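You operate a simulated robot arm through the tools that you are given. There is no shell and no other tool. Be economical: measure what you need, move in short steps, check, and stop when the job is done.

You run a simulated two-armed robot. Do the job below in one go: nothing can be reset, and whatever is moved stays where it is left.

Task
Slacken the blue tube's bung nut, hold the tube, pull the bung to the mat, seat, clamp and cap it.

Only the result counts: the job must be done as asked and must still hold three seconds after the hand-in. Knocking over, shifting, dropping, spilling or breaking anything else fails it. A push-on lid holds only when it is set on centred and level and pressed home; a screw cap is set on level and turned clockwise until tight.

Robot
Two 7-joint arms with two-finger parallel grippers on one trunk, on a base that drives. Base frame: it is fixed to the floor where the robot stands at the start and does not move with it; the origin is under the middle of the robot, x ahead of it, y to its left, z up; the surface under the hand at the start is at about z = 0.9. Units: m, degrees, N and s.
The left shoulder is at the start at [0.02, 0.17, 1.353], the right one opposite. With the tool pointing down near the work surface each hand reaches from about 0.1 to 0.64 m from the robot's upright axis, wherever it stands, measured 20 degrees to its own side. Places, roughly: black bung nut [0.4, 0.1, 0.3]; green seat lever [0.3, 0.4, 1]; red bung nut [0.4, 0, 1.1]; test mat [0.4, -0.1, 0.9]; yellow seat [0.5, 0.2, 0.9]; yellow seat lever [0.3, 0.2, 1]. Payload 3.8 kg a hand.
The tool frame of a hand sits at the grasp point between the pads (the TCP): z along the fingers, y along the line on which they close. The tips reach 0.03 m beyond it. Largest opening 0.11 m; finger width 0.02, thickness 0.01; the body of the gripper, 0.048 by 0.112 m, starts 0.055 m behind the TCP.
Orientation is that of the tool frame in the base frame, as [roll, pitch, yaw] about the fixed x, y, z axes, in that order (R = Rz(yaw) Ry(pitch) Rx(roll)). With the fingers straight down and closing along the base's y, the tool's x points along the base's -x, its y along +y and its z along -z.

Tools
- The arms move only by the tool jog_arm. It takes "left_series", "right_series" or both (then of equal length, played together; a hand with none holds still); each is a list of rows, each a list of 7 numbers: the shift along the tool's x, y, z in m, then the turn, a rotation vector about the tool's x, y, z in degrees, then the opening in per cent of the stroke, from 0 (shut) to 100 (fully open). In form: [[dx, dy, dz, wx, wy, wz, grip], ...]. A call has 1 to 10 rows; each row shifts and turns the commanded pose from where the row before left it, along the tool's axes as they then stand. Each row takes 0.2 s and may step no farther than 0.05 m and 8.6 degrees from the row before; otherwise, or with a gripper value out of range, the whole call is refused. A pose out of reach is approached as far as the arm can. The call stops where the force on the tool passes 40 N (or 10 N more than at its start, if that is more) or the arm is blocked; 0.2 s more then pass. Each finger travels about 0.072 m/s and halts on what it meets, pressing with about 36 N; the grip force reading is that of the motor and also rises with nothing between the fingers. The clock runs only during rows and for 0.2 s after the last one: add rows that do not move to give the fingers time. It gives the time, the measured TCP pose, the force on the tool (base axes), the opening and the grip force at its end, in the units of the frame above (readings bear some noise), with the torque about the TCP (base axes, N m) and any sound that the robot's microphone picked up, and new pictures: "views" is both (left out), scene, wrist or none (wrist: the cameras of the hands that moved).
- Cameras (640 x 400 px; columns grow to the right, rows downward): "scene" is now at [0.1129, 0.0088, 1.5151]; the picture's right is [0.10, -1.00, 0.00], its down [-0.47, -0.05, -0.88] and it looks along [0.88, 0.08, -0.47] (base axes); focal length 214 px, centre (320, 200). "left" rides on the left gripper at [0.072, -0.017, -0.103] in its tool frame; the picture's right is [0.23, 0.97, 0.00], its down [-0.76, 0.18, -0.62] and it looks along [-0.61, 0.14, 0.78] (tool axes); focal length 222 px, centre (320, 200). "right" rides on the right gripper at [0.072, 0.017, -0.103] in its tool frame; the picture's right is [-0.23, 0.97, 0.00], its down [-0.76, -0.18, -0.62] and it looks along [-0.61, -0.14, 0.78] (tool axes); focal length 222 px, centre (320, 200). There is no depth. A picture from a camera that has moved, and an enlarged one, comes with that camera's place and axes in the base frame and with its lens.
- move_column(by): slides the trunk up (or, below 0, down) by that many m; the arms and the scene camera ride with it, the base frame stays. It gives what a move gives, with no picture.
- steer(legs): drives the robot by 1 to 6 legs, each [ahead, turn to the left] in m and degrees, along the robot's own axes; the way and the turn of a leg run together, so that a leg with both is an arc; at most 1.5 m and 180 degrees a leg. The arms and the cameras ride along, it lands a little off, and it stops where it bumps. It gives what a move gives, and a new picture of the scene camera.
- turn_head(pan, tilt): turns the head with the scene camera to pan (to the left, within 80 degrees either way) and tilt (down, from -29 to 69), counted from straight ahead of the robot. It gives what a move gives, and a new picture of the scene camera.
- close_up(camera, box): a new picture of the part [left, top, right, bottom] of that camera's present view, enlarged. No time passes.
- hand_in(): hands the job in; it is judged then, once.

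Go step by step. Nothing tells you exact positions but the pictures and the camera data: compare them with the known pose of the tool, close in by small moves and look again before you grip or let go. The budget is 120 turns and 260 pictures, counting those below and the enlarged ones. Unless the task says otherwise, let go and move clear before handing in, and close with one line.

The tools are called by a JSON object that holds its "name" and its "arguments". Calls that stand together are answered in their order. jog_arm: Moves the arms, as the interface text tells. Its arguments: {"type":"object","properties":{"left_series":{"type":"array"},"right_series":{"type":"array"},"views":{"type":"string","enum":["both","scene","wrist","none"]}},"required":[]} The other tools are called the same way: move_column (by) slides the trunk up or down; steer (legs) drives the base; turn_head (pan, tilt) turns the head that bears the scene camera; close_up (camera, box) takes an enlarged picture of a part of a camera's view; hand_in () hands the job in.

At the start:

```text
time: 0.0
left_tool_pos: [0.4663, 0.212, 1.4358]
left_tcp_rot: [179.9, 0.0, -179.9]
left_force: [1.2, 0.0, 0.6]
left_ft_torque: [0.01, -0.06, -0.01]
left_width: 0.11
left_gripper_force: 0.0
right_tool_pos: [0.4109, -0.0972, 1.4627]
right_tcp_rot: [179.9, 0.0, 180.0]
right_force: [0.3, -0.5, -0.5]
right_ft_torque: [0.0, -0.02, -0.04]
right_width: 0.11
right_gripper_force: 0.0
trunk travel left (down, up): [-0.45, 0.12]
robot x, y, heading: [0.0014, 0.002, 0.0]
head pan, tilt: [5.5, 28.3]
```

scene: 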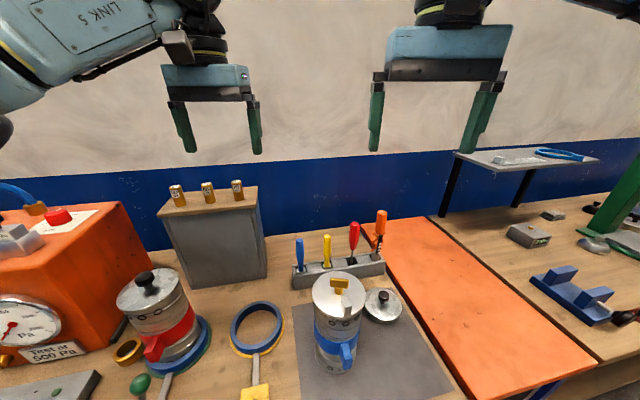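
right: 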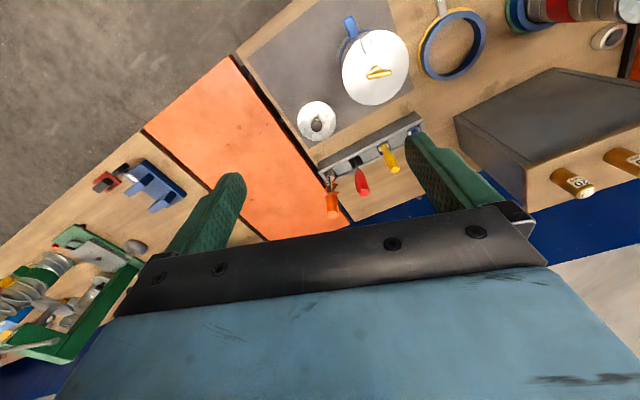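
left: 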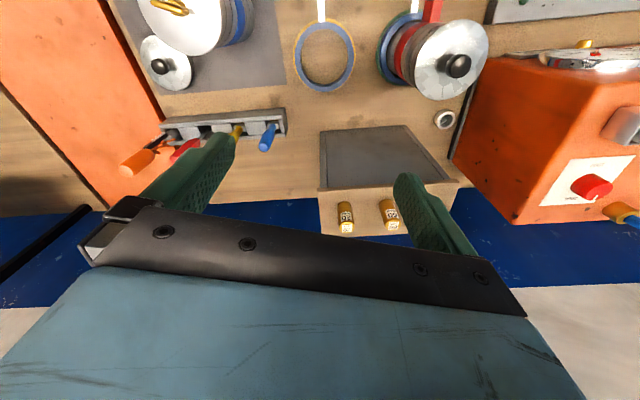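

I see a bench with a blue-marked vessel on the grey mat, a red-marked one in a round seat, an empty yellow/blue ring seat with a lever, and a lid on the mat. I'll take enlarged looks to understand the parts first.

{"name": "close_up", "arguments": {"camera": "scene", "box": [220, 220, 460, 400]}}

{"name": "close_up", "arguments": {"camera": "scene", "box": [0, 220, 280, 400]}}

{"name": "turn_head", "arguments": {"pan": 5, "tilt": 60}}

```text
2.22 times, centred on (340, 310) of scene
camera zoom: at [0.1129, 0.0088, 1.5151], right [0.1, -1.0, 0.0], down [-0.47, -0.05, -0.88], along [0.88, 0.08, -0.47], focal length 477 px, centre (276, -44)
```

zoom: 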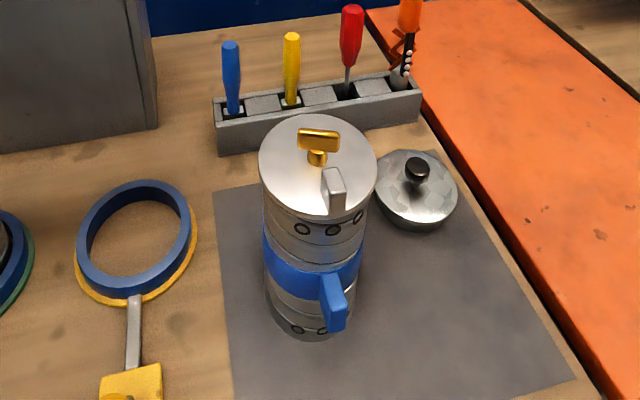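

```text
2.22 times, centred on (140, 310) of scene
camera zoom: at [0.1129, 0.0088, 1.5151], right [0.1, -1.0, 0.0], down [-0.47, -0.05, -0.88], along [0.88, 0.08, -0.47], focal length 477 px, centre (720, -44)
```

zoom: 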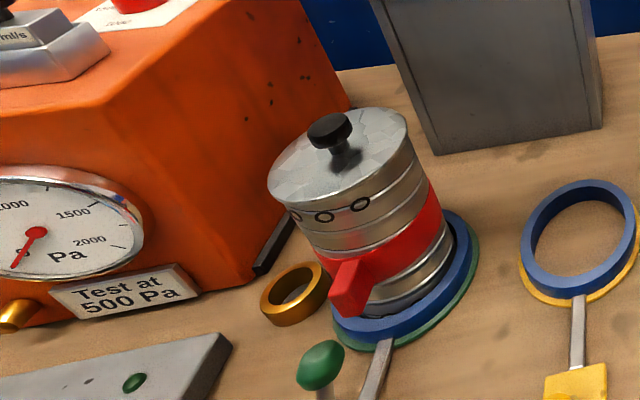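

```text
time: 1.0
left_tool_pos: [0.4655, 0.2127, 1.4369]
left_tcp_rot: [-180.0, 0.1, -179.9]
left_force: [-0.8, 0.0, 0.2]
left_ft_torque: [0.0, -0.02, -0.02]
left_width: 0.1101
left_gripper_force: 0.0
right_tool_pos: [0.4115, -0.0963, 1.4632]
right_tcp_rot: [-180.0, 0.0, 180.0]
right_force: [0.2, -0.4, 0.6]
right_ft_torque: [0.0, -0.03, 0.02]
right_width: 0.1099
right_gripper_force: 0.1
trunk travel left (down, up): [-0.45, 0.12]
robot x, y, heading: [-0.0036, -0.0001, -0.0]
head pan, tilt: [5.0, 60.0]
camera scene: at [0.0887, 0.0059, 1.4703], right [0.09, -1.0, 0.0], down [-0.86, -0.08, -0.5], along [0.5, 0.04, -0.87], focal length 214 px, centre (320, 200)
```

scene: 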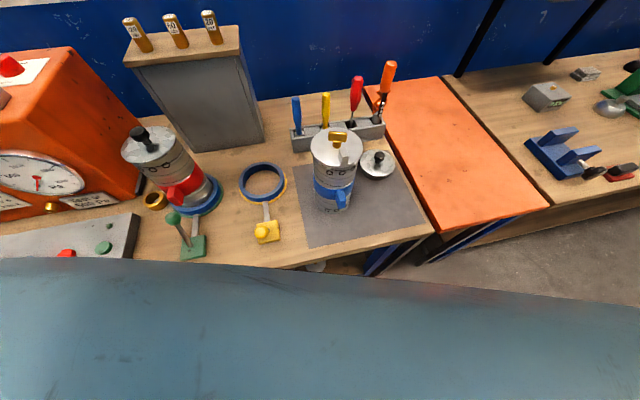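

The mat holds a blue-banded tube with a wing nut on its bung plus a loose lid. I'll zoom further and look beneath the bench before deciding what's what.

{"name": "close_up", "arguments": {"camera": "scene", "box": [280, 110, 420, 220]}}

{"name": "close_up", "arguments": {"camera": "scene", "box": [100, 110, 310, 270]}}

{"name": "close_up", "arguments": {"camera": "right", "box": [280, 0, 480, 150]}}

{"name": "close_up", "arguments": {"camera": "left", "box": [130, 0, 500, 150]}}

```text
3.64 times, centred on (350, 165) of scene
camera zoom: at [0.0887, 0.0059, 1.4703], right [0.09, -1.0, 0.0], down [-0.86, -0.08, -0.5], along [0.5, 0.04, -0.87], focal length 780 px, centre (211, 327)
```

zoom: 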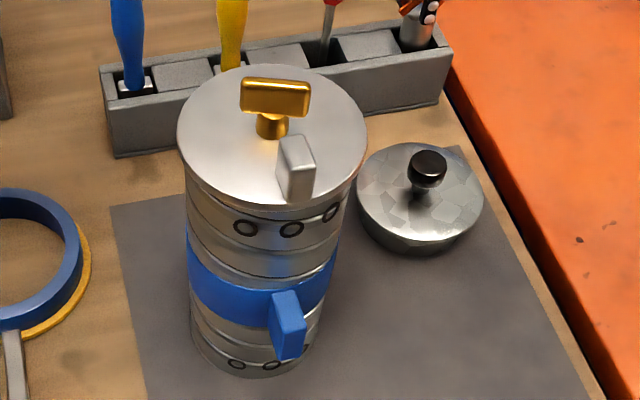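

```text
2.50 times, centred on (205, 190) of scene
camera zoom: at [0.0887, 0.0059, 1.4703], right [0.09, -1.0, 0.0], down [-0.86, -0.08, -0.5], along [0.5, 0.04, -0.87], focal length 536 px, centre (608, 225)
```

zoom: 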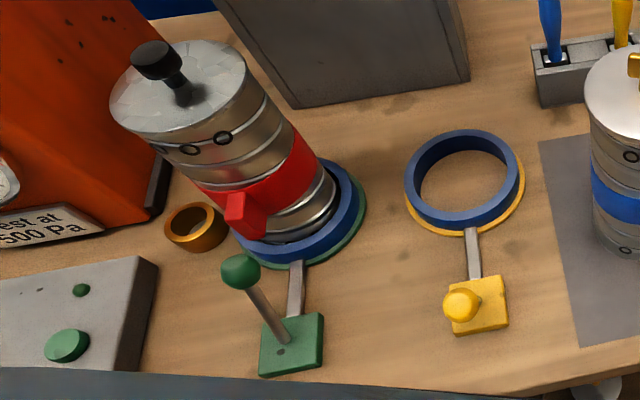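

```text
2.67 times, centred on (380, 75) of right
camera zoom: at [0.3381, -0.0798, 1.5662], right [0.23, 0.97, 0.0], down [0.76, -0.18, 0.62], along [0.61, -0.14, -0.78], focal length 592 px, centre (160, 533)
```

zoom: 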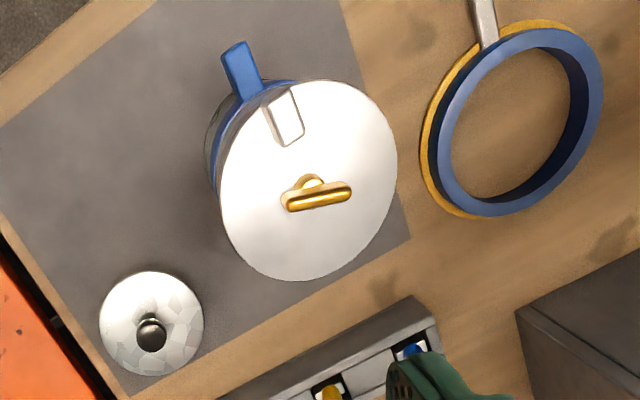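

```text
1.73 times, centred on (315, 75) of left
camera zoom: at [0.3934, 0.1957, 1.5397], right [-0.23, 0.97, 0.0], down [0.76, 0.18, 0.62], along [0.61, 0.14, -0.78], focal length 384 px, centre (329, 416)
```

zoom: 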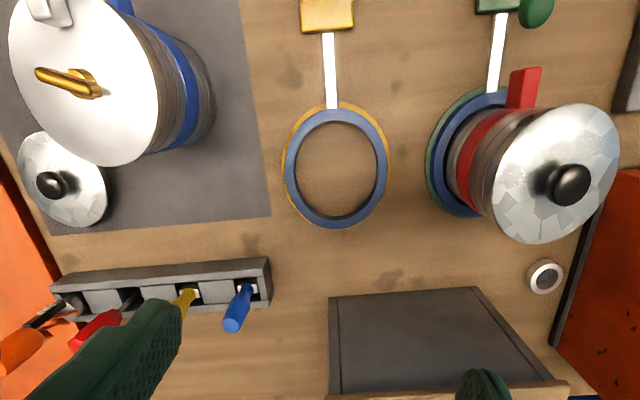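

The nut I need looks to be the brass wing nut on the blue-banded tube, but a "black bung nut" is listed at z = 0.3. I'll back away a little to see what stands beneath the bench.

{"name": "steer", "arguments": {"legs": [[-0.7, 0]]}}

{"name": "turn_head", "arguments": {"pan": 0, "tilt": 45}}

```text
time: 4.2
left_tool_pos: [-0.1369, 0.2231, 1.4397]
left_tcp_rot: [-179.9, 0.3, -179.1]
left_force: [0.0, 0.1, -0.7]
left_ft_torque: [-0.03, 0.03, -0.01]
left_width: 0.11
left_gripper_force: 0.2
right_tool_pos: [-0.1879, -0.0846, 1.4647]
right_tcp_rot: [179.9, 0.2, -179.1]
right_force: [-0.5, -0.2, 0.4]
right_ft_torque: [-0.03, -0.02, 0.04]
right_width: 0.1101
right_gripper_force: 0.0
trunk travel left (down, up): [-0.45, 0.12]
robot x, y, heading: [-0.5955, 0.0036, 1.2]
head pan, tilt: [5.0, 60.0]
stopped in leg 1: the robot was blocked; the commanded pose is now the measured one
camera scene: at [-0.5109, 0.0134, 1.4705], right [0.11, -0.99, 0.0], down [-0.86, -0.09, -0.5], along [0.5, 0.05, -0.86], focal length 214 px, centre (320, 200)
```

scene: 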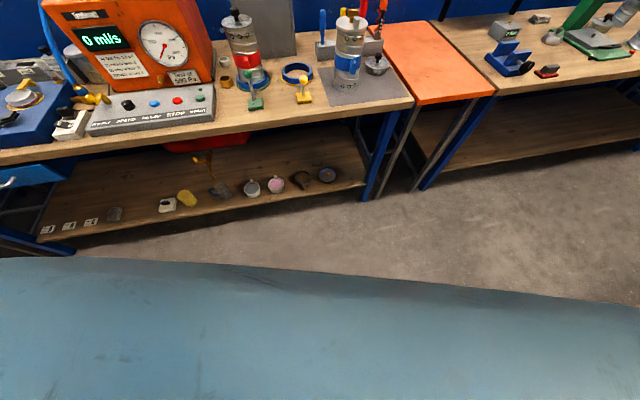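

```text
time: 5.0
left_tool_pos: [-0.1341, 0.2215, 1.4381]
left_tcp_rot: [-180.0, 0.2, -179.2]
left_force: [0.8, 0.6, 1.1]
left_ft_torque: [0.02, -0.03, 0.02]
left_width: 0.1101
left_gripper_force: 0.1
right_tool_pos: [-0.1857, -0.0867, 1.4629]
right_tcp_rot: [180.0, 0.2, -179.1]
right_force: [0.3, -0.3, 0.8]
right_ft_torque: [0.0, -0.02, -0.03]
right_width: 0.11
right_gripper_force: 0.1
trunk travel left (down, up): [-0.45, 0.12]
robot x, y, heading: [-0.5969, 0.0028, 1.0]
head pan, tilt: [0.0, 45.0]
camera scene: at [-0.4932, 0.0062, 1.4897], right [0.02, -1.0, 0.0], down [-0.71, -0.01, -0.71], along [0.71, 0.01, -0.71], focal length 214 px, centre (320, 200)
```

scene: 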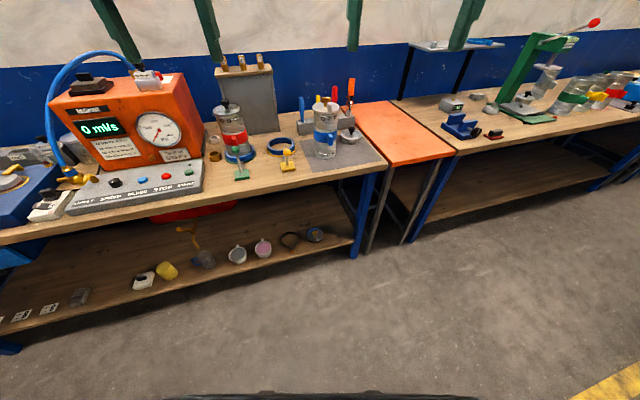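

The robot bumped something behind, so I'll go no further. I'll zoom on the shelf items, the tubes and the bench.

{"name": "close_up", "arguments": {"camera": "scene", "box": [120, 210, 340, 310]}}

{"name": "close_up", "arguments": {"camera": "scene", "box": [195, 75, 395, 195]}}

{"name": "close_up", "arguments": {"camera": "scene", "box": [40, 80, 240, 210]}}

{"name": "close_up", "arguments": {"camera": "scene", "box": [430, 10, 640, 150]}}

```text
2.91 times, centred on (230, 260) of scene
camera zoom: at [-0.4932, 0.0062, 1.4897], right [0.02, -1.0, 0.0], down [-0.71, -0.01, -0.71], along [0.71, 0.01, -0.71], focal length 624 px, centre (582, 26)
```

zoom: 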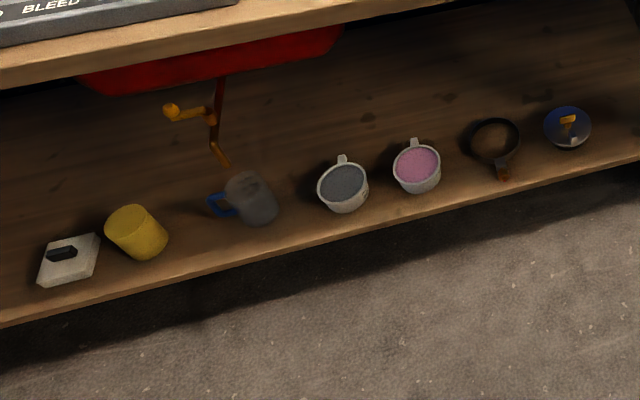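

```text
3.20 times, centred on (295, 135) of scene
camera zoom: at [-0.4932, 0.0062, 1.4897], right [0.02, -1.0, 0.0], down [-0.71, -0.01, -0.71], along [0.71, 0.01, -0.71], focal length 686 px, centre (400, 408)
```

zoom: 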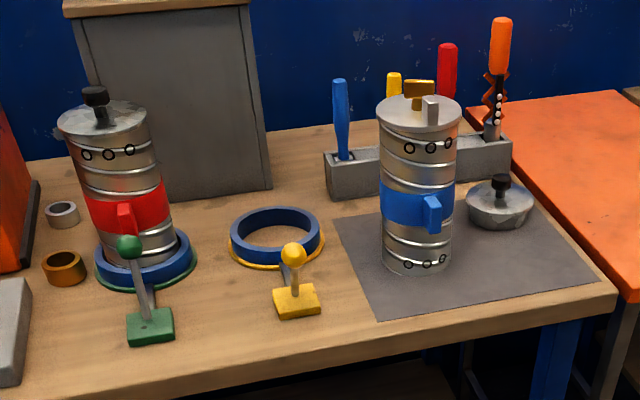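

```text
3.08 times, centred on (140, 145) of scene
camera zoom: at [-0.4932, 0.0062, 1.4897], right [0.02, -1.0, 0.0], down [-0.71, -0.01, -0.71], along [0.71, 0.01, -0.71], focal length 660 px, centre (874, 369)
```

zoom: 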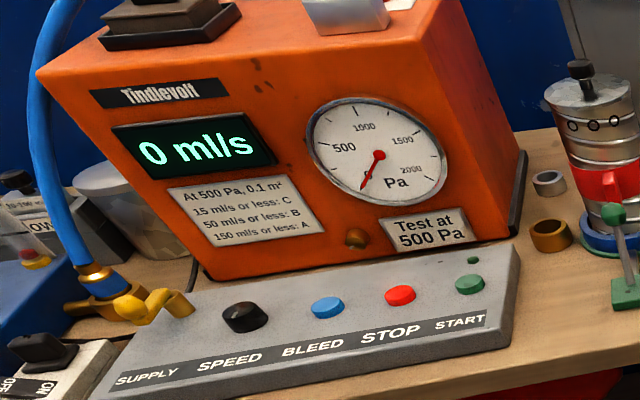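

```text
2.86 times, centred on (535, 80) of scene
camera zoom: at [-0.4932, 0.0062, 1.4897], right [0.02, -1.0, 0.0], down [-0.71, -0.01, -0.71], along [0.71, 0.01, -0.71], focal length 613 px, centre (-294, 543)
```

zoom: 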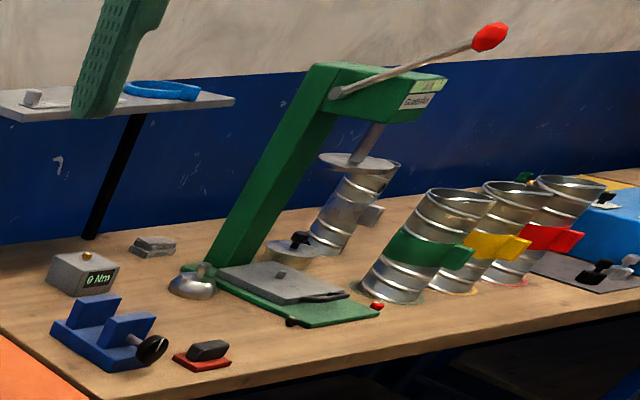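

The shelf has a black bung, so the "red bung" is the one in the blue tube (blue band, standing on the mat at about [0.415, -0.005], top about z = 1.13), and the cap is the knobbed lid beside it. I'll drive back to the bench and check the view.

{"name": "steer", "arguments": {"legs": [[0.57, -1.0]]}}

{"name": "turn_head", "arguments": {"pan": 0, "tilt": 50}}

```text
time: 8.3
left_tool_pos: [0.4561, 0.2137, 1.4382]
left_tcp_rot: [-179.9, 0.3, 179.4]
left_force: [-0.1, -0.4, 0.4]
left_ft_torque: [0.02, -0.01, -0.01]
left_width: 0.1097
left_gripper_force: 0.0
right_tool_pos: [0.3973, -0.0934, 1.4638]
right_tcp_rot: [179.9, 0.1, 179.4]
right_force: [0.0, -0.1, -0.9]
right_ft_torque: [0.02, 0.0, 0.0]
right_width: 0.1101
right_gripper_force: 0.0
trunk travel left (down, up): [-0.45, 0.12]
robot x, y, heading: [-0.0118, 0.0081, -0.5]
head pan, tilt: [0.0, 45.0]
camera scene: at [0.0908, 0.0071, 1.4898], right [-0.01, -1.0, 0.0], down [-0.71, 0.01, -0.71], along [0.71, -0.01, -0.71], focal length 214 px, centre (320, 200)
```

scene: 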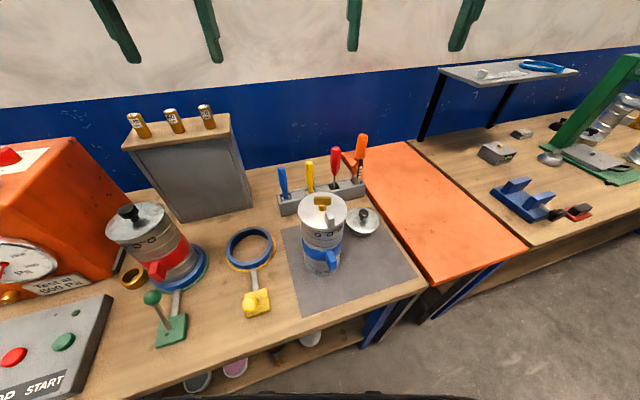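

```text
time: 9.0
left_tool_pos: [0.457, 0.213, 1.4373]
left_tcp_rot: [-179.9, 0.2, 179.4]
left_force: [-0.9, -0.2, -0.8]
left_ft_torque: [0.01, -0.02, 0.0]
left_width: 0.1099
left_gripper_force: 0.0
right_tool_pos: [0.3963, -0.0935, 1.4636]
right_tcp_rot: [180.0, 0.1, 179.4]
right_force: [0.0, -0.3, 0.1]
right_ft_torque: [0.0, -0.03, -0.01]
right_width: 0.1099
right_gripper_force: 0.1
trunk travel left (down, up): [-0.45, 0.12]
robot x, y, heading: [-0.0113, 0.0065, -0.6]
head pan, tilt: [0.0, 50.0]
camera scene: at [0.0867, 0.0072, 1.4828], right [-0.01, -1.0, 0.0], down [-0.77, 0.01, -0.64], along [0.64, 0.0, -0.77], focal length 214 px, centre (320, 200)
```

scene: 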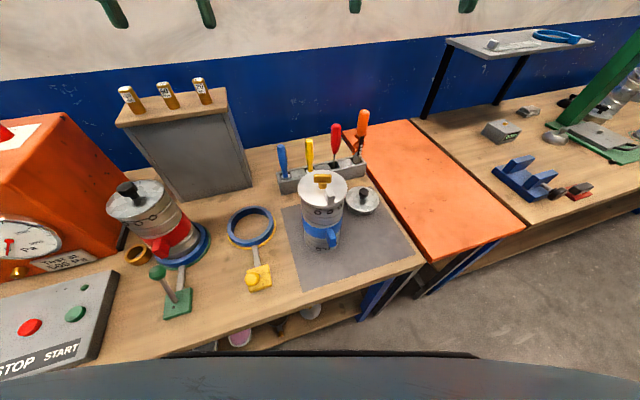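

Back at the bench. I take measuring close-ups of the tube and of the seat and lever.

{"name": "close_up", "arguments": {"camera": "scene", "box": [280, 160, 400, 260]}}

{"name": "close_up", "arguments": {"camera": "scene", "box": [150, 190, 300, 320]}}

{"name": "jog_arm", "arguments": {"right_series": [[0.05, 0, 0.05, 0, 0, 0, 100], [0.05, 0, 0.03, 0, 0, 0, 100], [0, 0.04, 0.0, 0, 0, 0, 100], [0, 0.03, 0.0, 0, 0, 0, 100]], "views": "wrist"}}

```text
4.00 times, centred on (340, 210) of scene
camera zoom: at [0.0867, 0.0072, 1.4828], right [-0.01, -1.0, 0.0], down [-0.77, 0.01, -0.64], along [0.64, 0.0, -0.77], focal length 858 px, centre (240, 160)
```

zoom: 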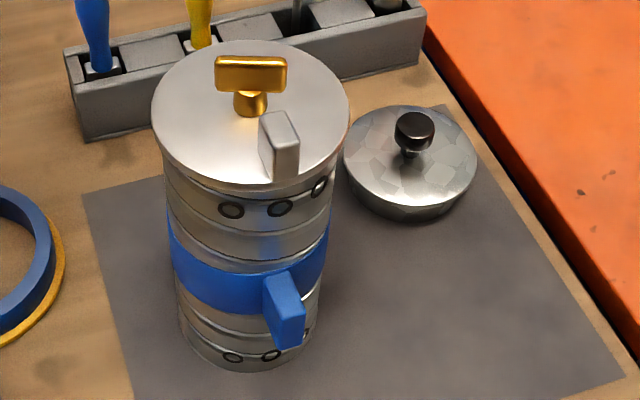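

```text
3.08 times, centred on (225, 255) of scene
camera zoom: at [0.0867, 0.0072, 1.4828], right [-0.01, -1.0, 0.0], down [-0.77, 0.01, -0.64], along [0.64, 0.0, -0.77], focal length 660 px, centre (612, 31)
```

zoom: 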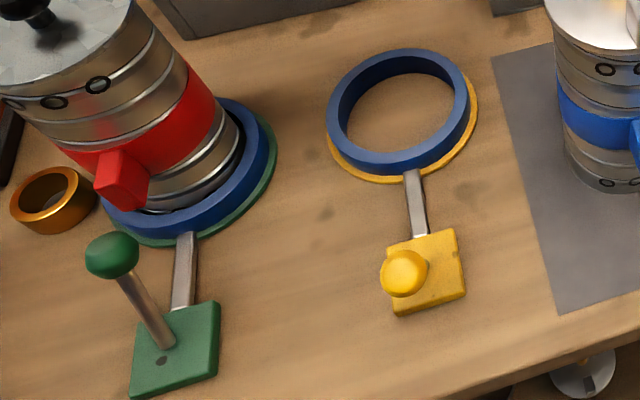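

```text
refused: row 1 steps farther than a row can; nothing moved
```

The tube is about 0.10 across with a 0.11 plate on top; the yellow lever leans toward the robot (open), the green one leans toward its seat (clamped). I bring the right hand over for a close wrist view of the nut.

{"name": "jog_arm", "arguments": {"right_series": [[0.03, 0, 0.03, 0, 0, 0, 100], [0.03, 0, 0.03, 0, 0, 0, 100], [0.0, 0.04, 0.02, 0, 0, 0, 100], [0, 0.03, 0.02, 0, 0, 0, 100], [0, 0, 0.03, 0, 0, 0, 100], [0, 0, 0, 0, 0, 0, 100]], "views": "wrist"}}

```text
time: 10.4
left_tool_pos: [0.4536, 0.2157, 1.438]
left_tcp_rot: [-179.8, 0.2, 179.4]
left_force: [-0.1, 0.1, 0.2]
left_ft_torque: [0.01, -0.01, -0.02]
left_width: 0.1099
left_gripper_force: 0.0
right_tool_pos: [0.3347, -0.0244, 1.3331]
right_tcp_rot: [-180.0, 0.1, 179.4]
right_force: [-0.9, -0.1, 0.5]
right_ft_torque: [-0.01, 0.01, -0.01]
right_width: 0.11
right_gripper_force: 0.1
trunk travel left (down, up): [-0.45, 0.12]
robot x, y, heading: [-0.0142, 0.0089, -0.3]
head pan, tilt: [0.0, 50.0]
camera right: at [0.2626, -0.0064, 1.4361], right [0.24, 0.97, 0.0], down [0.76, -0.19, 0.62], along [0.61, -0.15, -0.78], focal length 222 px, centre (320, 200)
```

right: 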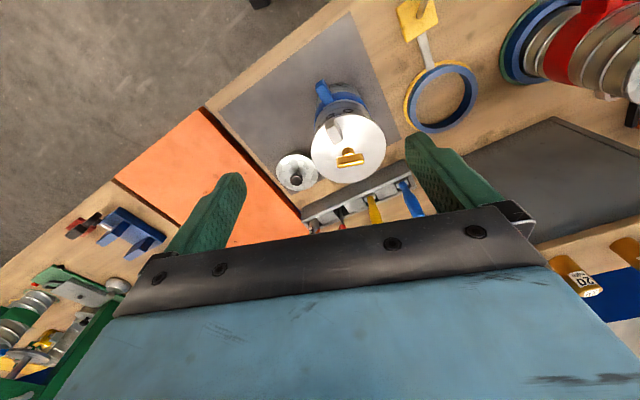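

The nut sits at about [0.413, -0.002, 1.165] and the handle at about [0.345, -0.024, 1.02], pointing toward the robot and about 18° to the right. I'll move the right hand aside and bring the left one round, yawed and pitched, to hold the handle.

{"name": "jog_arm", "arguments": {"right_series": [[0, -0.04, 0, 0, 0, 0, 100], [0, -0.04, 0, 0, 0, 0, 100], [0, -0.04, 0, 0, 0, 0, 100], [0, -0.04, 0, 0, 0, 0, 100], [0, -0.04, 0, 0, 0, 0, 100], [0, 0, 0, 0, 0, 0, 100], [0, 0, 0, 0, 0, 0, 100], [0, 0, 0, 0, 0, 0, 100], [0, 0, 0, 0, 0, 0, 100], [0, 0, 0, 0, 0, 0, 100]], "left_series": [[0.03, -0.03, 0, 0, 0, -6, 100], [0.03, -0.03, 0, 0, 0, -6, 100], [0.035, -0.035, 0.0, 0, 0, -6, 100], [0.035, -0.035, 0, 0, 0, 0, 100], [0.03, -0.035, 0, 0, 0, 0, 100], [0, -0.03, 0, 0, -7.5, 0, 60], [0, 0, 0, 0, -7.5, 0, 60], [0, 0, 0, 0, -7.5, 0, 60], [0, 0, 0, 0, -7.5, 0, 60], [0, 0, 0, 0, 0, 0, 60]]}}

```text
time: 12.6
left_tool_pos: [0.3378, -0.0058, 1.4374]
left_tcp_rot: [-179.8, 30.2, -162.7]
left_force: [0.3, 0.8, -0.5]
left_ft_torque: [0.0, -0.01, 0.01]
left_width: 0.0659
left_gripper_force: 0.1
right_tool_pos: [0.3354, -0.2233, 1.334]
right_tcp_rot: [180.0, 0.1, 179.3]
right_force: [0.3, -0.1, -0.1]
right_ft_torque: [-0.04, 0.05, -0.02]
right_width: 0.11
right_gripper_force: 0.0
trunk travel left (down, up): [-0.45, 0.12]
robot x, y, heading: [-0.0138, 0.0085, -0.5]
head pan, tilt: [0.0, 50.0]
camera scene: at [0.0866, 0.0072, 1.4828], right [-0.01, -1.0, 0.0], down [-0.77, 0.01, -0.64], along [0.64, 0.0, -0.77], focal length 214 px, centre (320, 200)
camera right: at [0.2636, -0.2065, 1.4369], right [0.24, 0.97, 0.0], down [0.76, -0.19, 0.62], along [0.61, -0.15, -0.78], focal length 222 px, centre (320, 200)
camera left: at [0.2332, -0.0538, 1.4901], right [-0.48, 0.87, -0.12], down [0.28, 0.27, 0.92], along [0.83, 0.41, -0.37], focal length 222 px, centre (320, 200)
```

scene: 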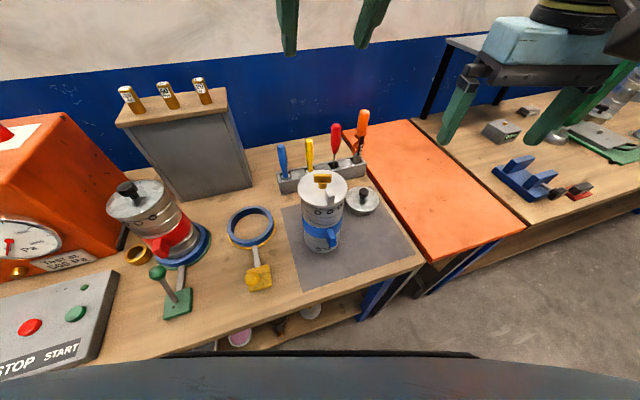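
right: 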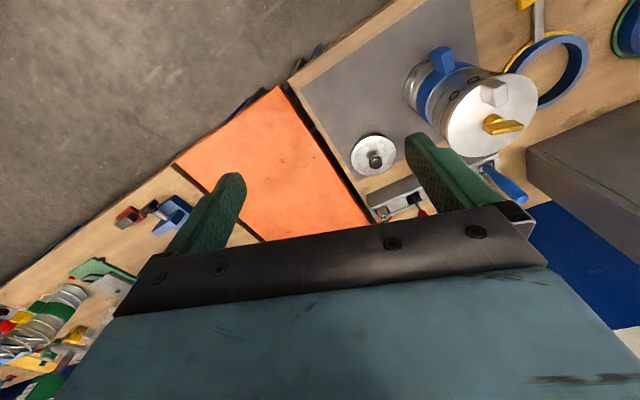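
left: 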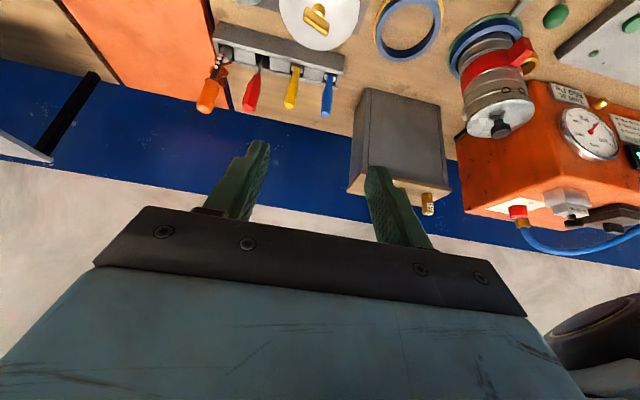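

Right wrist camera now has a side view of the tube; I enlarge it to triangulate the handle and nut.

{"name": "close_up", "arguments": {"camera": "right", "box": [340, 30, 560, 180]}}

```text
2.67 times, centred on (450, 105) of right
camera zoom: at [0.2636, -0.2065, 1.4369], right [0.24, 0.97, 0.0], down [0.76, -0.19, 0.62], along [0.61, -0.15, -0.78], focal length 592 px, centre (-27, 453)
```

zoom: 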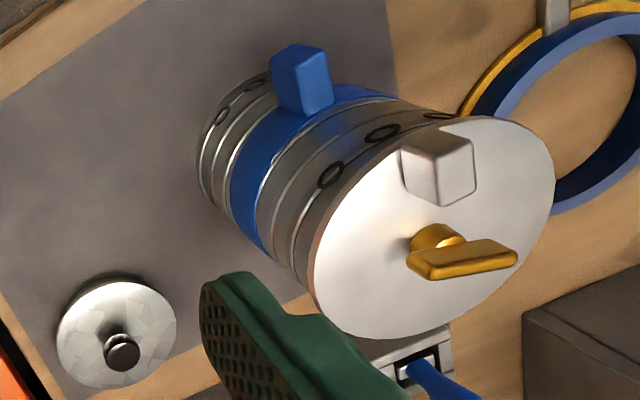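

Triangulated: tube axis at about [0.42, -0.002], nut bar at z ≈ 1.156, handle end at [0.35, -0.024, 1.015]. I lower the left hand to a pre-grasp point in front of the handle.

{"name": "jog_arm", "arguments": {"left_series": [[0.0261, -0.0026, 0.0339, 0, 0, 0, 60], [0.0261, -0.0026, 0.0339, 0, 0, 0, 60], [0.0261, -0.0026, 0.0339, 0, 0, 0, 60], [0.0261, -0.0026, 0.0339, 0, 0, 0, 60], [0.0261, -0.0026, 0.0339, 0, 0, 0, 60], [0.0261, -0.0026, 0.0339, 0, 0, 0, 60], [0.0261, -0.0026, 0.0339, 0, 0, 0, 60], [0.0261, -0.0026, 0.0339, 0, 0, 0, 60], [0, 0, 0, 0, 0, 0, 60]]}}

```text
time: 14.6
left_tool_pos: [0.3021, -0.0396, 1.1028]
left_tcp_rot: [-179.9, 30.1, -162.4]
left_force: [0.5, -0.7, 0.8]
left_ft_torque: [0.01, 0.02, 0.0]
left_width: 0.0661
left_gripper_force: 0.1
right_tool_pos: [0.3362, -0.2238, 1.3333]
right_tcp_rot: [180.0, 0.1, 179.4]
right_force: [0.1, -0.2, 0.0]
right_ft_torque: [-0.01, -0.04, -0.02]
right_width: 0.1098
right_gripper_force: 0.0
trunk travel left (down, up): [-0.45, 0.12]
robot x, y, heading: [-0.0143, 0.0078, -0.4]
head pan, tilt: [0.0, 50.0]
camera scene: at [0.0863, 0.0076, 1.4829], right [-0.01, -1.0, 0.0], down [-0.77, 0.01, -0.64], along [0.64, 0.0, -0.77], focal length 214 px, centre (320, 200)
camera left: at [0.1969, -0.0892, 1.1559], right [-0.48, 0.87, -0.12], down [0.28, 0.28, 0.92], along [0.83, 0.41, -0.37], focal length 222 px, centre (320, 200)
```

scene: 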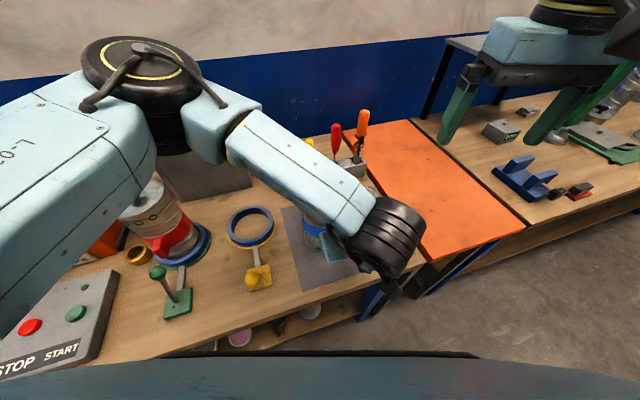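
left: 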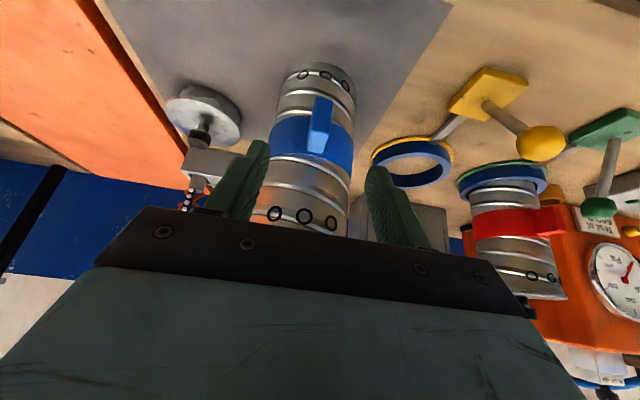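

The handle lies straight ahead between the open fingers. I advance along the tool axis onto it.

{"name": "jog_arm", "arguments": {"left_series": [[0.001, 0, 0.03, 0, 0, 0, 60], [0.001, 0, 0.03, 0, 0, 0, 60], [0.001, 0, 0.015, 0, 0, 0, 60], [0, 0, 0.012, 0, 0, 0, 60], [0, 0, 0, 0, 0, 0, 60]]}}

{"name": "close_up", "arguments": {"camera": "left", "box": [200, 60, 440, 220]}}

{"name": "close_up", "arguments": {"camera": "right", "box": [340, 0, 560, 150]}}

```text
time: 15.8
left_tool_pos: [0.3406, -0.0284, 1.0237]
left_tcp_rot: [-179.7, 30.2, -162.6]
left_force: [-0.3, 0.1, -0.2]
left_ft_torque: [-0.02, -0.01, 0.0]
left_width: 0.0658
left_gripper_force: 0.0
right_tool_pos: [0.3357, -0.2237, 1.3339]
right_tcp_rot: [-180.0, 0.1, 179.4]
right_force: [0.0, -0.4, -0.8]
right_ft_torque: [-0.03, 0.0, -0.03]
right_width: 0.1099
right_gripper_force: 0.1
trunk travel left (down, up): [-0.45, 0.12]
robot x, y, heading: [-0.0127, 0.0089, -0.7]
head pan, tilt: [0.0, 50.0]
camera scene: at [0.0862, 0.0071, 1.4829], right [-0.01, -1.0, 0.0], down [-0.77, 0.01, -0.64], along [0.64, 0.0, -0.77], focal length 214 px, centre (320, 200)
camera left: at [0.2357, -0.0773, 1.0766], right [-0.48, 0.87, -0.12], down [0.28, 0.27, 0.92], along [0.83, 0.41, -0.37], focal length 222 px, centre (320, 200)
```

scene: 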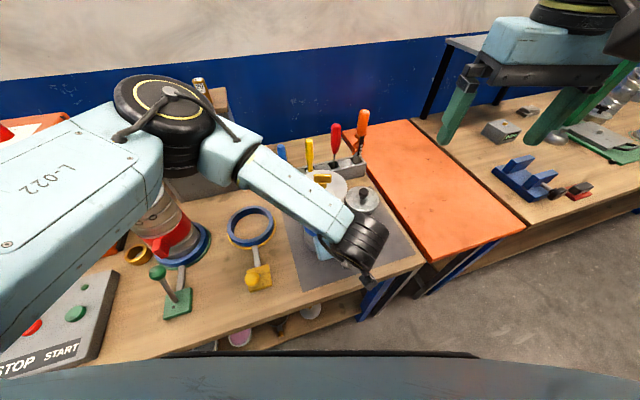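
left: 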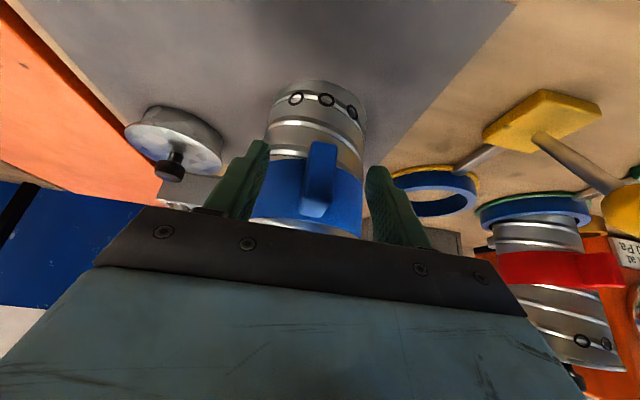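

```text
2.50 times, centred on (320, 140) of left
camera zoom: at [0.2357, -0.0773, 1.0766], right [-0.48, 0.87, -0.12], down [0.28, 0.27, 0.92], along [0.83, 0.41, -0.37], focal length 555 px, centre (320, 350)
```

zoom: 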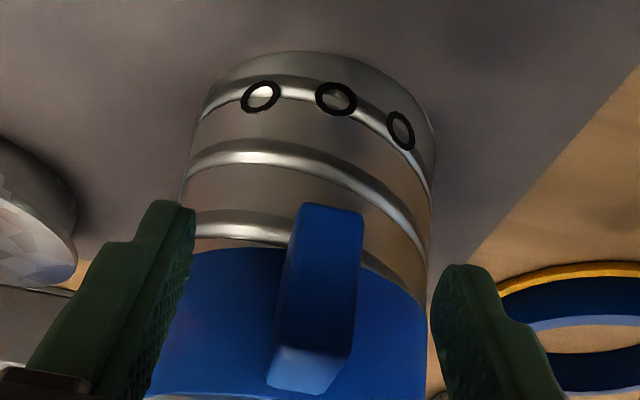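

```text
2.67 times, centred on (450, 75) of right
camera zoom: at [0.2632, -0.2065, 1.437], right [0.24, 0.97, 0.0], down [0.76, -0.19, 0.62], along [0.61, -0.15, -0.78], focal length 592 px, centre (-27, 533)
```

zoom: 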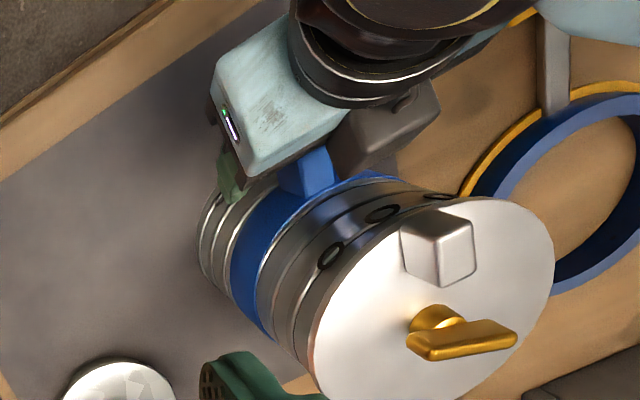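

The fingers straddle the handle but only overlap it slightly; I move a bit further in toward the tube and close.

{"name": "jog_arm", "arguments": {"left_series": [[-0.0065, 0.002, 0.007, 0, 0, 0, 60], [0, 0, 0, 0, 0, 0, 60], [0, 0, 0, 0, 0, 0, 30], [0, 0, 0, 0, 0, 0, 0], [0, 0, 0, 0, 0, 0, 0], [0, 0, 0, 0, 0, 0, 0]], "views": "wrist"}}

{"name": "close_up", "arguments": {"camera": "left", "box": [200, 60, 440, 220]}}

{"name": "close_up", "arguments": {"camera": "right", "box": [340, 0, 560, 150]}}

```text
time: 17.2
left_tool_pos: [0.3492, -0.0243, 1.0211]
left_tcp_rot: [-179.8, 30.2, -162.7]
left_force: [0.3, -1.1, 0.2]
left_ft_torque: [0.27, 0.01, -0.05]
left_width: 0.0178
left_gripper_force: 35.9
right_tool_pos: [0.3355, -0.2238, 1.3337]
right_tcp_rot: [-180.0, 0.2, 179.4]
right_force: [-0.6, 0.1, 0.9]
right_ft_torque: [-0.04, 0.01, 0.01]
right_width: 0.1099
right_gripper_force: 0.0
trunk travel left (down, up): [-0.45, 0.12]
robot x, y, heading: [-0.0155, 0.0044, -0.3]
head pan, tilt: [0.0, 50.0]
camera left: at [0.2448, -0.0731, 1.0736], right [-0.48, 0.87, -0.12], down [0.28, 0.27, 0.92], along [0.83, 0.41, -0.37], focal length 222 px, centre (320, 200)
```

left: 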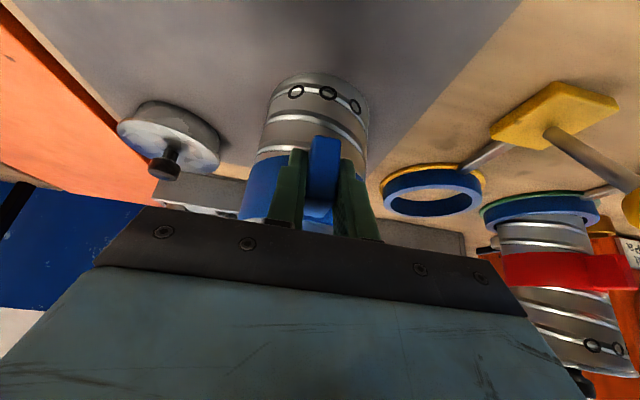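

```text
2.50 times, centred on (320, 140) of left
camera zoom: at [0.2448, -0.0731, 1.0736], right [-0.48, 0.87, -0.12], down [0.28, 0.27, 0.92], along [0.83, 0.41, -0.37], focal length 555 px, centre (320, 350)
```

zoom: 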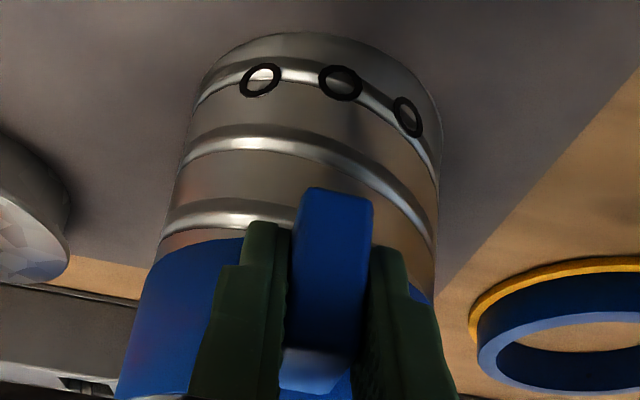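

```text
2.67 times, centred on (450, 75) of right
camera zoom: at [0.2634, -0.2067, 1.4369], right [0.24, 0.97, 0.0], down [0.76, -0.19, 0.62], along [0.61, -0.15, -0.78], focal length 592 px, centre (-27, 533)
```

zoom: 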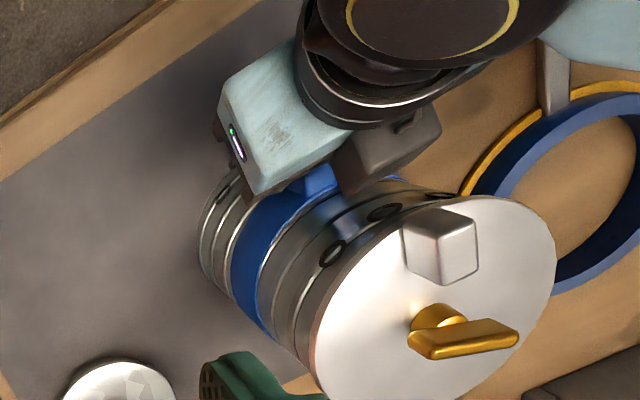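

The handle is firmly held (width 0.018) and the tube has not moved. Now I rotate the right hand 92° clockwise so it can pinch the wing nut across its thin side and turn a long counter-clockwise stroke.

{"name": "jog_arm", "arguments": {"right_series": [[0, 0, -0.007, 0, 0, 8, 100], [0, 0, -0.007, 0, 0, 8, 100], [0, 0, -0.007, 0, 0, 8, 100], [0, 0, -0.007, 0, 0, 8, 100], [0, 0, -0.007, 0, 0, 8, 100], [0, 0, -0.007, 0, 0, 8, 70], [0, 0, -0.007, 0, 0, 8, 50], [0, 0, -0.007, 0, 0, 8, 30], [0, 0, 0, 0, 0, 8, 30], [0, 0, 0, 0, 0, 8, 30]], "views": "none"}}

{"name": "jog_arm", "arguments": {"right_series": [[0, 0, 0, 0, 0, 6, 30], [0, 0, 0, 0, 0, 6, 30], [0.045, 0.015, 0, 0, 0, 0, 30], [0.045, 0.015, 0, 0, 0, 0, 30], [0.045, 0.015, 0, 0, 0, 0, 30], [0.045, 0.015, 0, 0, 0, 0, 30], [0, 0, 0, 0, 0, 0, 30]]}}

```text
time: 19.4
left_tool_pos: [0.3499, -0.0246, 1.0203]
left_tcp_rot: [-179.7, 30.0, -162.4]
left_force: [1.6, -0.3, 2.0]
left_ft_torque: [0.3, 0.04, -0.04]
left_width: 0.018
left_gripper_force: 35.9
right_tool_pos: [0.3347, -0.2218, 1.3896]
right_tcp_rot: [179.9, 0.0, 99.3]
right_force: [0.8, 0.4, 0.6]
right_ft_torque: [0.01, -0.03, 0.0]
right_width: 0.0329
right_gripper_force: 0.0
trunk travel left (down, up): [-0.45, 0.12]
robot x, y, heading: [-0.0147, 0.005, -0.7]
head pan, tilt: [0.0, 50.0]
```

```text
time: 21.0
left_tool_pos: [0.3496, -0.0231, 1.0208]
left_tcp_rot: [-179.9, 30.3, -162.4]
left_force: [-0.2, 1.7, 1.3]
left_ft_torque: [0.08, 0.22, 0.1]
left_width: 0.0179
left_gripper_force: 36.2
right_tool_pos: [0.4031, -0.0467, 1.3898]
right_tcp_rot: [179.9, 0.0, 87.3]
right_force: [-0.1, 0.5, 0.1]
right_ft_torque: [0.0, -0.01, 0.01]
right_width: 0.0331
right_gripper_force: 0.0
trunk travel left (down, up): [-0.45, 0.12]
robot x, y, heading: [-0.0134, 0.0089, -0.6]
head pan, tilt: [0.0, 50.0]
camera scene: at [0.086, 0.0068, 1.4829], right [-0.01, -1.0, 0.0], down [-0.77, 0.01, -0.64], along [0.64, 0.0, -0.77], focal length 214 px, centre (320, 200)
camera right: at [0.4241, 0.0249, 1.4927], right [0.96, -0.27, 0.0], down [-0.21, -0.75, 0.62], along [-0.17, -0.6, -0.78], focal length 222 px, centre (320, 200)
```

scene: 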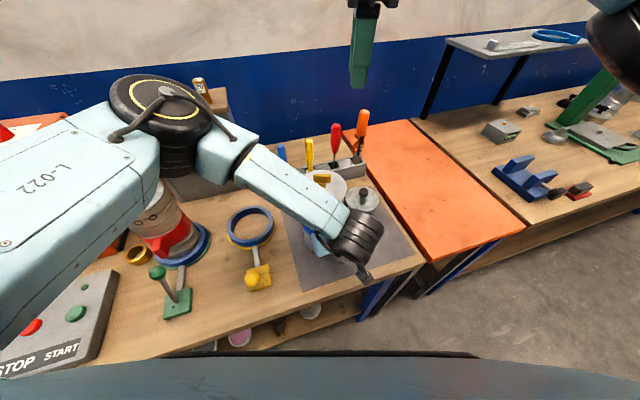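
right: 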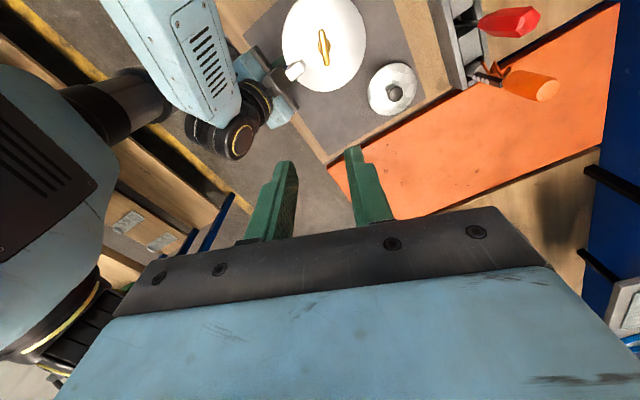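

Good view from above. I enlarge the nut for alignment.

{"name": "close_up", "arguments": {"camera": "right", "box": [250, 0, 410, 100]}}

```text
4.00 times, centred on (330, 50) of right
camera zoom: at [0.4241, 0.0249, 1.4927], right [0.96, -0.27, 0.0], down [-0.21, -0.75, 0.62], along [-0.17, -0.6, -0.78], focal length 888 px, centre (280, 800)
```

zoom: 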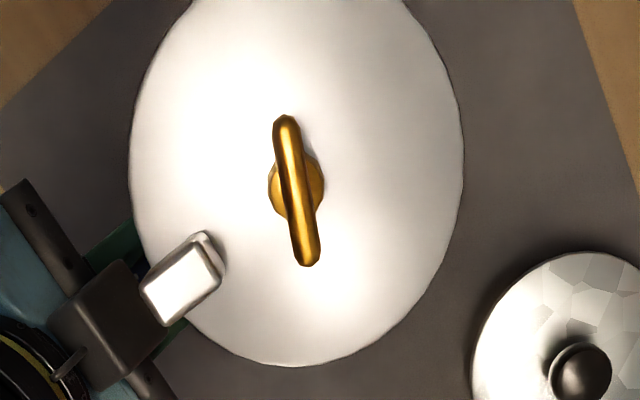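

The nut bar is at [0.423, -0.001] and already parallel with the pads. I centre over it and come down to just above.

{"name": "jog_arm", "arguments": {"right_series": [[0.0235, 0.0089, 0, 0, 0, 0, 30], [0.0235, 0.0089, 0, 0, 0, 0, 30], [0, 0, 0.045, 0, 0, 0, 30], [0, 0, 0.045, 0, 0, 0, 30], [0, 0, 0.045, 0, 0, 0, 30], [0, 0, 0.045, 0, 0, 0, 30], [0, 0, 0, 0, 0, 0, 30]], "views": "both"}}

{"name": "close_up", "arguments": {"camera": "right", "box": [220, 80, 420, 230]}}

```text
time: 22.6
left_tool_pos: [0.3498, -0.0237, 1.0203]
left_tcp_rot: [-179.8, 30.1, -162.5]
left_force: [-0.7, -0.7, 0.5]
left_ft_torque: [0.37, 0.0, -0.01]
left_width: 0.0177
left_gripper_force: 36.0
right_tool_pos: [0.4245, 0.0003, 1.2081]
right_tcp_rot: [179.9, -0.1, 87.4]
right_force: [0.7, 0.8, 0.6]
right_ft_torque: [0.01, 0.0, 0.0]
right_width: 0.033
right_gripper_force: 0.0
trunk travel left (down, up): [-0.45, 0.12]
robot x, y, heading: [-0.0125, 0.0102, -0.6]
head pan, tilt: [0.0, 50.0]
camera scene: at [0.0864, 0.0071, 1.4829], right [-0.01, -1.0, 0.0], down [-0.77, 0.01, -0.64], along [0.64, 0.0, -0.77], focal length 214 px, centre (320, 200)
camera right: at [0.4447, 0.0713, 1.3118], right [0.96, -0.27, 0.0], down [-0.21, -0.75, 0.62], along [-0.17, -0.6, -0.78], focal length 222 px, centre (320, 200)
```

scene: 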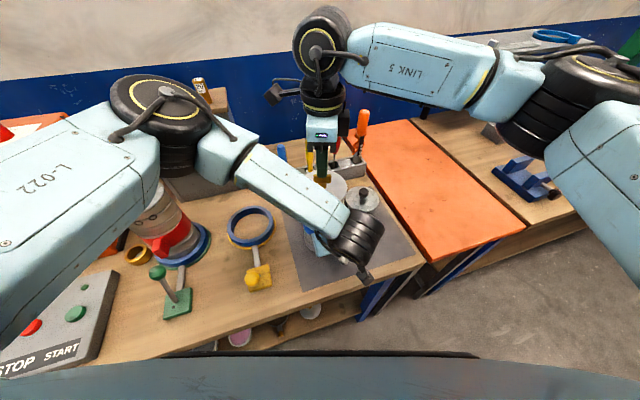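
right: 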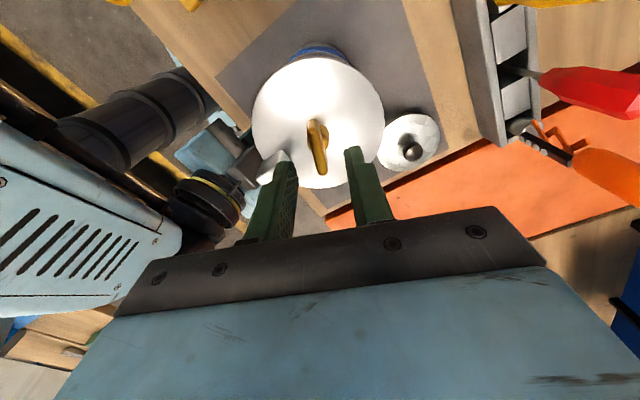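

```text
2.67 times, centred on (320, 155) of right
camera zoom: at [0.4447, 0.0713, 1.3118], right [0.96, -0.27, 0.0], down [-0.21, -0.75, 0.62], along [-0.17, -0.6, -0.78], focal length 592 px, centre (320, 320)
```

zoom: 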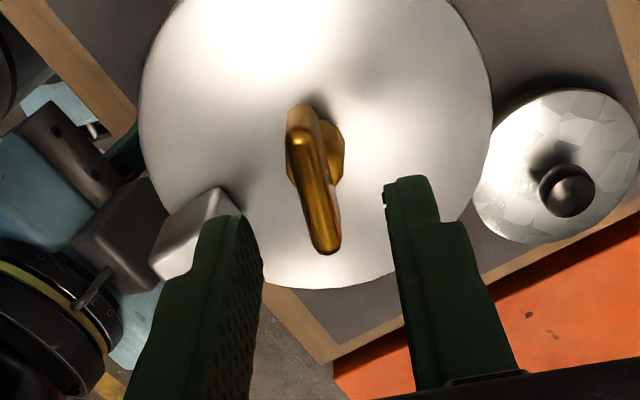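

Aligned within a millimetre. I lower 4 cm and close on the nut.

{"name": "jog_arm", "arguments": {"right_series": [[0, 0, 0.02, 0, 0, 0, 30], [0, 0, 0.012, 0, 0, 0, 30], [0, 0, 0.01, 0, 0, 0, 30], [0, 0, 0, 0, 0, 0, 30], [0, 0, 0, 0, 0, 0, 0], [0, 0, 0, 0, 0, 0, 0], [0, 0, 0, 0, 0, 0, 0]], "views": "wrist"}}

```text
time: 24.2
left_tool_pos: [0.3492, -0.0249, 1.0214]
left_tcp_rot: [-179.8, 30.1, -162.5]
left_force: [0.9, -2.0, -0.3]
left_ft_torque: [0.17, 0.3, -0.03]
left_width: 0.0177
left_gripper_force: 36.0
right_tool_pos: [0.4236, 0.0027, 1.1666]
right_tcp_rot: [179.9, 0.0, 87.4]
right_force: [-1.2, -0.1, 0.4]
right_ft_torque: [0.05, 0.25, 0.01]
right_width: 0.0191
right_gripper_force: 36.2
trunk travel left (down, up): [-0.45, 0.12]
robot x, y, heading: [-0.0104, 0.0099, -0.4]
head pan, tilt: [0.0, 50.0]
camera right: at [0.4438, 0.0732, 1.2698], right [0.96, -0.27, 0.0], down [-0.21, -0.75, 0.62], along [-0.17, -0.6, -0.78], focal length 222 px, centre (320, 200)
```

right: 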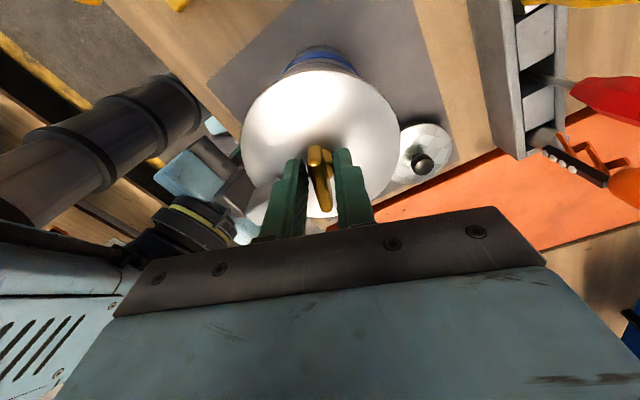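

The width of 0.019 says the tips are squeezing the round hub beneath the bar. I open, raise 13 mm and grip again on the bar itself.

{"name": "jog_arm", "arguments": {"right_series": [[0, 0, 0, 0, 0, 0, 30], [0, 0, 0, 0, 0, 0, 30], [-0.002, 0, -0.013, 0, 0, 0, 30], [0, 0, 0, 0, 0, 0, 30], [0, 0, 0, 0, 0, 0, 0], [0, 0, 0, 0, 0, 0, 0], [0, 0, 0, 0, 0, 0, 0]], "views": "none"}}

{"name": "close_up", "arguments": {"camera": "right", "box": [220, 80, 420, 230]}}

```text
time: 25.8
left_tool_pos: [0.3496, -0.024, 1.0208]
left_tcp_rot: [-179.8, 30.1, -162.7]
left_force: [-1.1, -0.8, 0.3]
left_ft_torque: [0.31, -0.16, -0.02]
left_width: 0.0179
left_gripper_force: 35.9
right_tool_pos: [0.4237, -0.0013, 1.1807]
right_tcp_rot: [179.9, 0.0, 87.4]
right_force: [1.2, -0.1, 0.0]
right_ft_torque: [0.06, -0.01, 0.02]
right_width: 0.0086
right_gripper_force: 36.1
trunk travel left (down, up): [-0.45, 0.12]
robot x, y, heading: [-0.0147, 0.0073, -0.4]
head pan, tilt: [0.0, 50.0]
```

```text
2.67 times, centred on (320, 155) of right
camera zoom: at [0.4433, 0.0709, 1.2836], right [0.96, -0.27, 0.0], down [-0.21, -0.75, 0.62], along [-0.17, -0.6, -0.78], focal length 592 px, centre (320, 320)
```

zoom: 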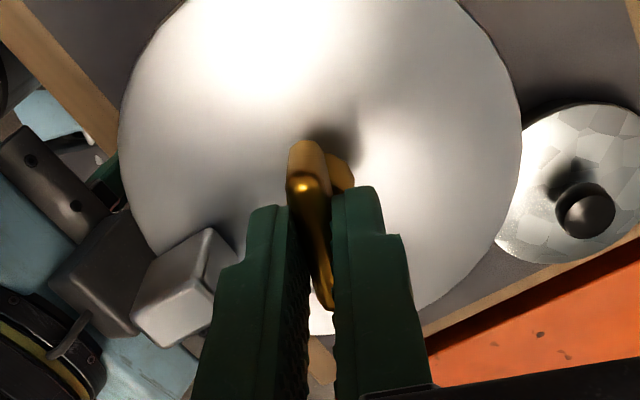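

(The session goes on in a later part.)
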